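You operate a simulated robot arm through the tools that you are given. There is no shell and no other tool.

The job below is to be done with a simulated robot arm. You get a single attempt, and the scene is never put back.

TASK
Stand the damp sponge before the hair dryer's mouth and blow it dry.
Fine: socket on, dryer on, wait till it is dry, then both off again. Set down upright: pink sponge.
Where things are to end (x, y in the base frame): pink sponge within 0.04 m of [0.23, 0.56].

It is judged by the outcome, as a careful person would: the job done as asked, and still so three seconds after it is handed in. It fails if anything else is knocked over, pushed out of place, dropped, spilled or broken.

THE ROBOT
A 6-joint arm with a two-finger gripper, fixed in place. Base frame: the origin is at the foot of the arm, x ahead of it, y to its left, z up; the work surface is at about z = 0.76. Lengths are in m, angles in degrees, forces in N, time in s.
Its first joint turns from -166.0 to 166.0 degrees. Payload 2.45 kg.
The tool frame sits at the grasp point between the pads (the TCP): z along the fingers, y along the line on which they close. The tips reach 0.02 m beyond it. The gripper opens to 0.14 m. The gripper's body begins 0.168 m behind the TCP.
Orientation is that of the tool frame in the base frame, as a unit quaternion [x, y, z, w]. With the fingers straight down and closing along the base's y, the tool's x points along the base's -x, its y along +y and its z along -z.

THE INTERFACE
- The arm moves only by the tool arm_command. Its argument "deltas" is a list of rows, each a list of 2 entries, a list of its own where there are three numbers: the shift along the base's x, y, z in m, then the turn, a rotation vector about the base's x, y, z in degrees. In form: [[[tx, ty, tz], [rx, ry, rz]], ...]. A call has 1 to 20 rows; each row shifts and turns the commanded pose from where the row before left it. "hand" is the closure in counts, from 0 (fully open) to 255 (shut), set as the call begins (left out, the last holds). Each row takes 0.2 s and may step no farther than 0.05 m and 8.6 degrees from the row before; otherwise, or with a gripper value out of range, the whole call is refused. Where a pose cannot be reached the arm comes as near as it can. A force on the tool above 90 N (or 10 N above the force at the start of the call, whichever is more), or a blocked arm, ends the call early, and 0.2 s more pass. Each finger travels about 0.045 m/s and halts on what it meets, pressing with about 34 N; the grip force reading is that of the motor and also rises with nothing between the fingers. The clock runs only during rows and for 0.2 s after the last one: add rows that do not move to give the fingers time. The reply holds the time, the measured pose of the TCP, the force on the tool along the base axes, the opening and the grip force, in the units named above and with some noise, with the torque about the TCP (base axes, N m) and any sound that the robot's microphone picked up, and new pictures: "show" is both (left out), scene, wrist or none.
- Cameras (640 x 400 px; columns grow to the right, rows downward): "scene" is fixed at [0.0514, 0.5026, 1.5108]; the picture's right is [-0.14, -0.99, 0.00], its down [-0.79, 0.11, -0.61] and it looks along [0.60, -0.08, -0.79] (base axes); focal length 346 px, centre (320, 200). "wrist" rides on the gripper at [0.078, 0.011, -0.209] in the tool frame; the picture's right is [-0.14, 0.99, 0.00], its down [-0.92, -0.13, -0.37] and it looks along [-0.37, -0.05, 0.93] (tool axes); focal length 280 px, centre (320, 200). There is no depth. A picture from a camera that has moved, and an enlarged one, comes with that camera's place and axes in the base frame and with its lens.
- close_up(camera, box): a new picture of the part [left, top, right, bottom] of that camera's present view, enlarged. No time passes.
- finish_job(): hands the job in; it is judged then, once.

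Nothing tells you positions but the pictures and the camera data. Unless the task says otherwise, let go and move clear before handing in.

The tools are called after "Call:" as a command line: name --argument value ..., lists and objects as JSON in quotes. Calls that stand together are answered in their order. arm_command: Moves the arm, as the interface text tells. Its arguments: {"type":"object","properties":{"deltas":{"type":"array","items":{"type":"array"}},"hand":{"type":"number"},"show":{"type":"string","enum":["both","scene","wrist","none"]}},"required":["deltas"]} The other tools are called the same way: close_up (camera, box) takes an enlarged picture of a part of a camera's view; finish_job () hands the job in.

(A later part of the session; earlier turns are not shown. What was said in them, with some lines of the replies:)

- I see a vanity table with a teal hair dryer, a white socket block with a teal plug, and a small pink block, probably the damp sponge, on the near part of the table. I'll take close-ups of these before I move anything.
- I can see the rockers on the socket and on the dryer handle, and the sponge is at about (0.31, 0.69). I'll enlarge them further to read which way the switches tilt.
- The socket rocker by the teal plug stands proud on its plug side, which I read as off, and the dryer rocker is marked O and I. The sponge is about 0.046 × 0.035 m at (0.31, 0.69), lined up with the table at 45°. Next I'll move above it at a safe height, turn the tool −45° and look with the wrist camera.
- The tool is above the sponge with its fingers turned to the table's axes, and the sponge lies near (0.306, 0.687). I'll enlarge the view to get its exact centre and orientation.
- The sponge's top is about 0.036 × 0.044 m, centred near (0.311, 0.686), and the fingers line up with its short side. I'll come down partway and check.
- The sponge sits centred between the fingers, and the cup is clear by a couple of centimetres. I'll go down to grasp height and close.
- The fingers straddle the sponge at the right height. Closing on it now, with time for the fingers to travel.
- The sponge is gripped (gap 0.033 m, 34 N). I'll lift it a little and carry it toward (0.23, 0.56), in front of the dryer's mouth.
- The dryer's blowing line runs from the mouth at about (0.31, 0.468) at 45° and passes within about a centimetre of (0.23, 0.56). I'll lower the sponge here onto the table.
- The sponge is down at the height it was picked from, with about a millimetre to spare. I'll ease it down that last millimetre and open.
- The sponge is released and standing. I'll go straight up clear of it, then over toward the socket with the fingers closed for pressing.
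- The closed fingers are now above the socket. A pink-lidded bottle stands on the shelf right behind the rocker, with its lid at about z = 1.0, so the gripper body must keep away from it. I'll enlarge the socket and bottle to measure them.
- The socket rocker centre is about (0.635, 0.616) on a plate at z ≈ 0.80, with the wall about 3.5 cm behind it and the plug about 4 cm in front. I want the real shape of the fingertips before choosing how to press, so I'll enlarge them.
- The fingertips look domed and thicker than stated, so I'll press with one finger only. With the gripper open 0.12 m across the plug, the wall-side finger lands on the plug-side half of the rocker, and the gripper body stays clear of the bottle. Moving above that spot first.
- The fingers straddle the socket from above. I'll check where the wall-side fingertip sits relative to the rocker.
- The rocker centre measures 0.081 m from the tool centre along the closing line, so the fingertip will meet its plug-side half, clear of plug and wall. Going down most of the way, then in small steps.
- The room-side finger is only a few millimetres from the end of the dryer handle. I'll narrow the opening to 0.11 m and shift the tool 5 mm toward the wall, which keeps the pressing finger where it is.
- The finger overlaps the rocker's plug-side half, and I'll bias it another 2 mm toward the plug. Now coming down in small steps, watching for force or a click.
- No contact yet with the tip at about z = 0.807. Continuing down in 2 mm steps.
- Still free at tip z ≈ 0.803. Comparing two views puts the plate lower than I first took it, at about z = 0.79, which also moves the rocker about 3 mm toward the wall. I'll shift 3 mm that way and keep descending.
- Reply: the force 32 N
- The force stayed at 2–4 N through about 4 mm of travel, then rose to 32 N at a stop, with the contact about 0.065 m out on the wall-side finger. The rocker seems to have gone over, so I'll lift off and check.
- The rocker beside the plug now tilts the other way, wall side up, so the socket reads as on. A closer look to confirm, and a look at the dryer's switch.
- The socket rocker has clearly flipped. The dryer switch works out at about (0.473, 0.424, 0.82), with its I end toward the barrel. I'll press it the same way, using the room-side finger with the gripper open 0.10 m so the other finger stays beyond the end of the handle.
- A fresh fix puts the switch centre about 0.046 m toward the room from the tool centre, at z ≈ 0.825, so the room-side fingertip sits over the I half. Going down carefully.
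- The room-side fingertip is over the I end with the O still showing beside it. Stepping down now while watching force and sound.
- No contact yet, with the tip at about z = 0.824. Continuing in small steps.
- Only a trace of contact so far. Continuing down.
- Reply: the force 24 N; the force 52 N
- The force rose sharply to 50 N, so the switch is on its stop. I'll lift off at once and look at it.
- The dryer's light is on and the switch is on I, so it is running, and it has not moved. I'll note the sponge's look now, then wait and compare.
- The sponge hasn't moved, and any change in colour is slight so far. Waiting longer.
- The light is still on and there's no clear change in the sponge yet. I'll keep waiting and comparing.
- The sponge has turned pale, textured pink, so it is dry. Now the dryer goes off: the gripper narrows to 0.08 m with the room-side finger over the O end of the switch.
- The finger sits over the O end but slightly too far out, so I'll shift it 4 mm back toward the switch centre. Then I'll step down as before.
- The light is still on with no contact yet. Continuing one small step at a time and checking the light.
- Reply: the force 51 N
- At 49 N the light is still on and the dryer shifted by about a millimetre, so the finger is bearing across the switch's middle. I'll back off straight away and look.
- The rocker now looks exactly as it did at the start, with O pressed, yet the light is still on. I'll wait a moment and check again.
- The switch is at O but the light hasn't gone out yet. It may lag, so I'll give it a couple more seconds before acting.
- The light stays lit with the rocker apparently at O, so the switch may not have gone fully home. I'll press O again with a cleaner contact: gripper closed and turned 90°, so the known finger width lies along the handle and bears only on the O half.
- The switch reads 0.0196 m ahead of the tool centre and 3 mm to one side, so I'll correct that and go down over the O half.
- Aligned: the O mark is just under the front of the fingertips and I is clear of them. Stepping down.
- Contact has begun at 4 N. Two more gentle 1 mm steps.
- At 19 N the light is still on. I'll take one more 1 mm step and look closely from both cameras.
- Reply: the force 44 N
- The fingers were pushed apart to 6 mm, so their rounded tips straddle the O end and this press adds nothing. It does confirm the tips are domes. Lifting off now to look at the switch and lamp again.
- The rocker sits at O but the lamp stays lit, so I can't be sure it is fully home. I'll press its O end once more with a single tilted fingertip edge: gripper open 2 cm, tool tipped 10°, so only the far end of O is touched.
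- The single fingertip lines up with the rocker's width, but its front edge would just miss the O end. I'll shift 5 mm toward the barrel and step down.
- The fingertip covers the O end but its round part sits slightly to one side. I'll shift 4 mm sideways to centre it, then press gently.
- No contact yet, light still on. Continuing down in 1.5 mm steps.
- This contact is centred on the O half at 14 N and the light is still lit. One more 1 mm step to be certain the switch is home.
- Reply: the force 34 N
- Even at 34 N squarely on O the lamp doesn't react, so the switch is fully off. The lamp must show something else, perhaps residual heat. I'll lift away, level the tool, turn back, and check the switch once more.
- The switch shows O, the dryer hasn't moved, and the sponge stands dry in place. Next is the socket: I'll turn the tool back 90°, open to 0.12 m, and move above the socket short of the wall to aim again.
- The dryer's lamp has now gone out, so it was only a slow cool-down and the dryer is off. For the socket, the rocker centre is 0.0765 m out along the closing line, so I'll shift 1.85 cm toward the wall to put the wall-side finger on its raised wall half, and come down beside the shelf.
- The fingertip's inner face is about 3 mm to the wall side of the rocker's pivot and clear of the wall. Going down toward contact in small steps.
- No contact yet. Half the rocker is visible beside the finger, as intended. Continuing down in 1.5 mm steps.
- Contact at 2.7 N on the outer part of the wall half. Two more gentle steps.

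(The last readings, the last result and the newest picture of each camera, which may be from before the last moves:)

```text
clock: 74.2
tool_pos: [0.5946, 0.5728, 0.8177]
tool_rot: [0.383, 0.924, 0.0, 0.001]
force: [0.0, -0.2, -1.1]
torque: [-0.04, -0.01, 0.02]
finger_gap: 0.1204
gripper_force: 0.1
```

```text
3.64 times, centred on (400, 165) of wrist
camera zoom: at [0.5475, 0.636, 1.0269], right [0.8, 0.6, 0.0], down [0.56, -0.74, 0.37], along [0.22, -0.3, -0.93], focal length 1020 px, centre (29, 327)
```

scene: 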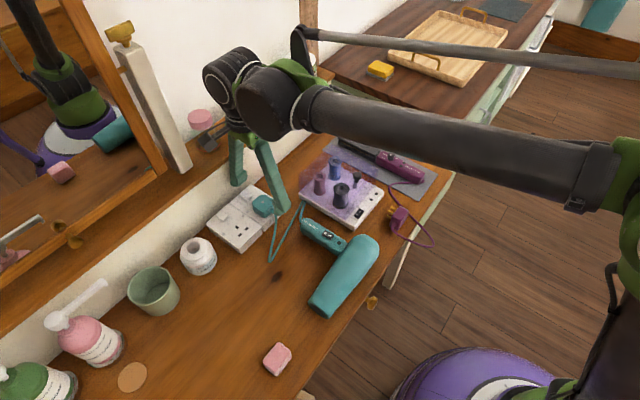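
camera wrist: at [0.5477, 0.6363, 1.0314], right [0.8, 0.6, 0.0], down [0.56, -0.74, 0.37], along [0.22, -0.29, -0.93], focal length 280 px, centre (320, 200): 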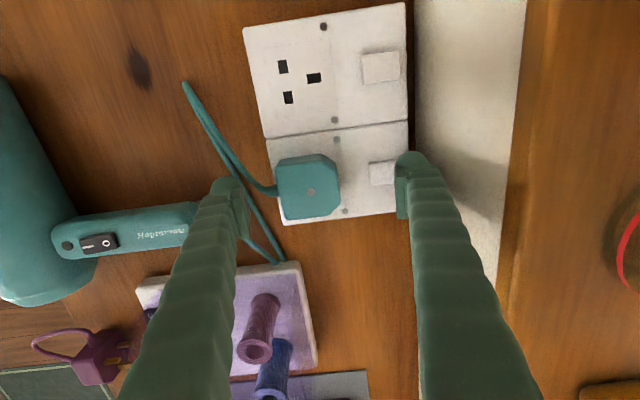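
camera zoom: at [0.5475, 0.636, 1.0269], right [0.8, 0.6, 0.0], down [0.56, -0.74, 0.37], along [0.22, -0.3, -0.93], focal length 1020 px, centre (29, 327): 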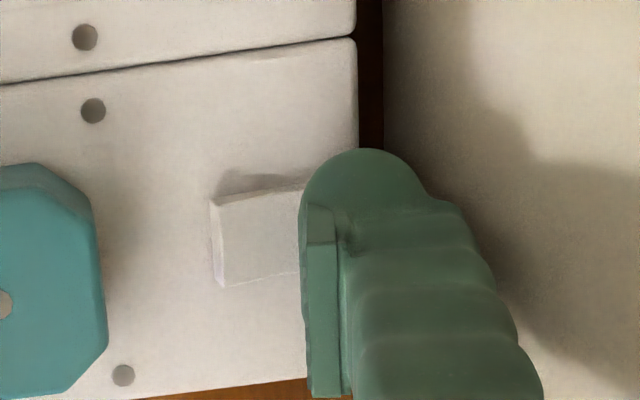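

The force dropped away and the rocker's plug side has popped up, so it snapped over. I'll lift clear and compare it with the start.

Call:
arm_command --deltas '[[[0, 0, 0.01], [0, 0, 0]], [[0, 0, 0.04], [0, 0, 0]], [[0, 0, 0.04], [0, 0, 0]], [[-0.015, -0.015, 0.04], [0, 0, 0]], [[-0.02, -0.02, 0.02], [0, 0, 0]], [[0, 0, 0], [0, 0, 0]]]' --show "both"

Call:
close_up --camera "scene" --box '[228, 180, 268, 205]'

Call:
close_up --camera "scene" --box '[180, 160, 300, 260]'

Call:
close_up --camera "scene" --box '[290, 205, 360, 255]'

```text
clock: 75.6
tool_pos: [0.5596, 0.5365, 0.968]
tool_rot: [0.382, 0.924, 0.0, 0.001]
force: [0.4, 0.1, 0.2]
torque: [-0.02, -0.03, 0.04]
finger_gap: 0.1202
gripper_force: 0.0
camera wrist: at [0.513, 0.6007, 1.1774], right [0.8, 0.6, 0.0], down [0.56, -0.74, 0.37], along [0.22, -0.29, -0.93], focal length 280 px, centre (320, 200)
```

scene: 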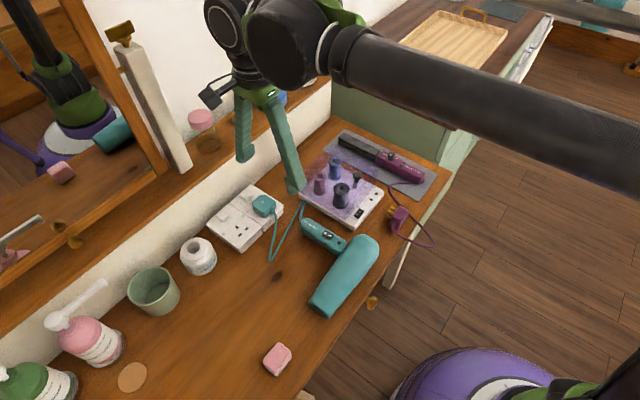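
wrist: 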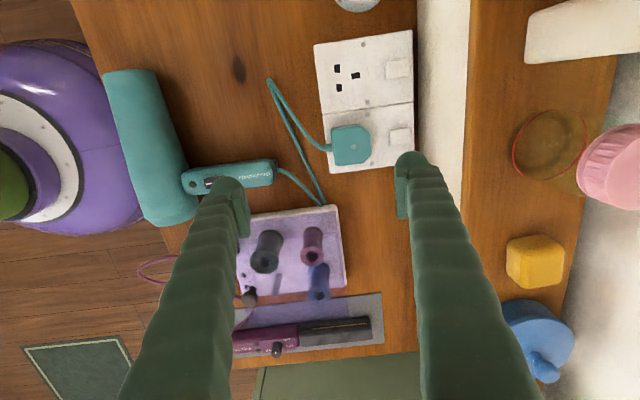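

```text
16.00 times, centred on (248, 192) of scene
camera zoom: at [0.0514, 0.5026, 1.5108], right [-0.14, -0.99, 0.0], down [-0.79, 0.11, -0.61], along [0.6, -0.08, -0.79], focal length 5534 px, centre (1472, 320)
```

zoom: 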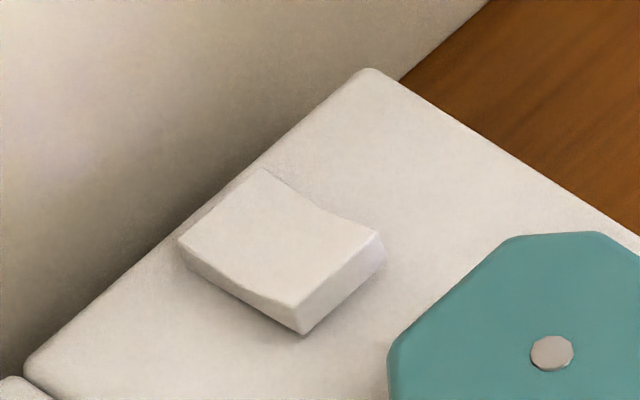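

```text
4.00 times, centred on (240, 210) of scene
camera zoom: at [0.0514, 0.5026, 1.5108], right [-0.14, -0.99, 0.0], down [-0.79, 0.11, -0.61], along [0.6, -0.08, -0.79], focal length 1383 px, centre (640, 160)
```

zoom: 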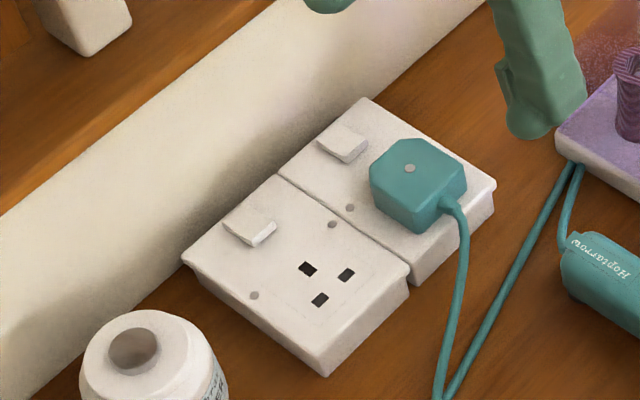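

```text
8.00 times, centred on (325, 230) of scene
camera zoom: at [0.0514, 0.5026, 1.5108], right [-0.14, -0.99, 0.0], down [-0.79, 0.11, -0.61], along [0.6, -0.08, -0.79], focal length 2767 px, centre (280, -40)
```

zoom: 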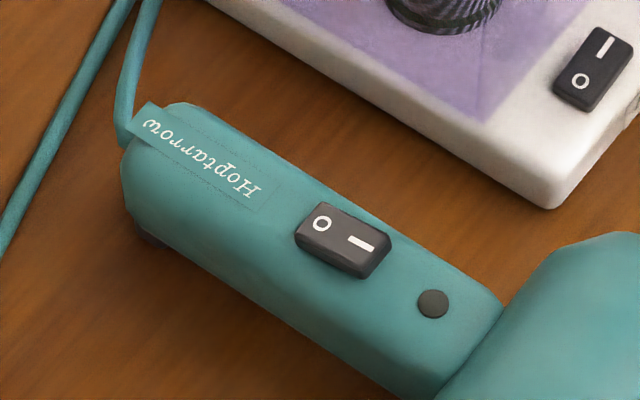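

The socket rocker is back exactly as at the start, the dryer is at O with its lamp dark, and the sponge is dry at about (0.227, 0.563). I'll raise the arm well clear and take a last look.

Call:
arm_command --deltas '[[[-0.01, -0.02, 0.04], [0, 0, 0]], [[-0.01, -0.02, 0.04], [0, 0, 0]], [[-0.01, -0.03, 0.03], [0, 0, 0]], [[-0.01, -0.03, 0.03], [0, 0, 0]], [[-0.01, -0.04, 0], [0, 0, 0]], [[-0.01, -0.04, 0], [0, 0, 0]], [[0, -0.04, 0], [0, 0, 0]], [[0, 0, 0], [0, 0, 0]], [[0, 0, 0], [0, 0, 0]]]' --show "both"

Call:
close_up --camera "scene" --box '[240, 200, 400, 390]'

```text
clock: 77.6
tool_pos: [0.4994, 0.3166, 1.1075]
tool_rot: [0.382, 0.924, 0.0, 0.001]
force: [0.6, 0.4, 0.7]
torque: [0.01, -0.01, 0.02]
finger_gap: 0.1202
gripper_force: 0.3
camera wrist: at [0.4528, 0.3808, 1.3167], right [0.8, 0.6, 0.0], down [0.56, -0.74, 0.37], along [0.22, -0.29, -0.93], focal length 280 px, centre (320, 200)
```

scene: 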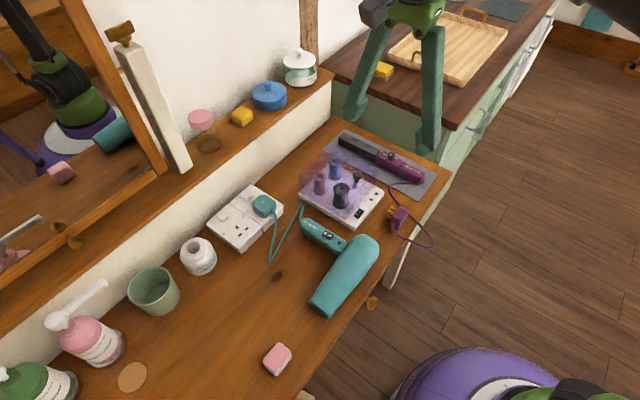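
wrist: 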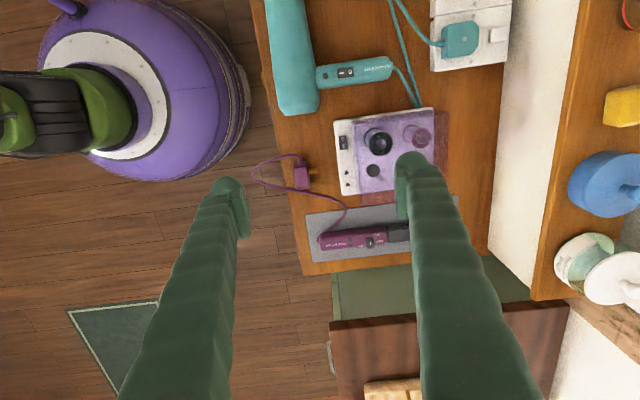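

```text
2.11 times, centred on (320, 295) of scene
camera zoom: at [0.0514, 0.5026, 1.5108], right [-0.14, -0.99, 0.0], down [-0.79, 0.11, -0.61], along [0.6, -0.08, -0.79], focal length 728 px, centre (320, 0)
```

zoom: 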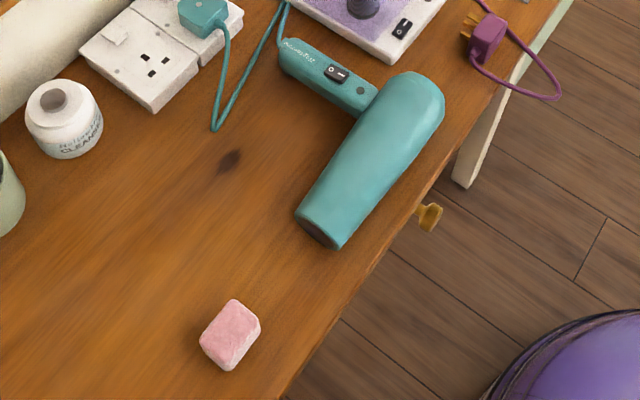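

The sponge stands dry in front of the dryer's mouth, the dryer and socket are both off, nothing else has moved, and the arm is clear. Handing the job in.

Call:
finish_job

```text
The job is handed in.
```

The sponge is dry and standing upright in front of the dryer's mouth, at about (0.227, 0.563). That is well within 0.04 m of the target. The dryer and the socket are both off again.

- **Drying:** the sponge turned from dark to pale pink about 10 seconds after I switched the dryer on, and I took that as dry.
- **Switching the dryer off:** its lamp stayed lit for nearly 20 seconds after the switch went back to O. I pressed O twice more in that time, at up to about 43 N, before the lamp went out by itself.
- **Surroundings:** the dryer shifted by about a millimetre under the hardest presses and sprang back. In the last pictures nothing else had moved, and the gripper was empty and clear of the table.
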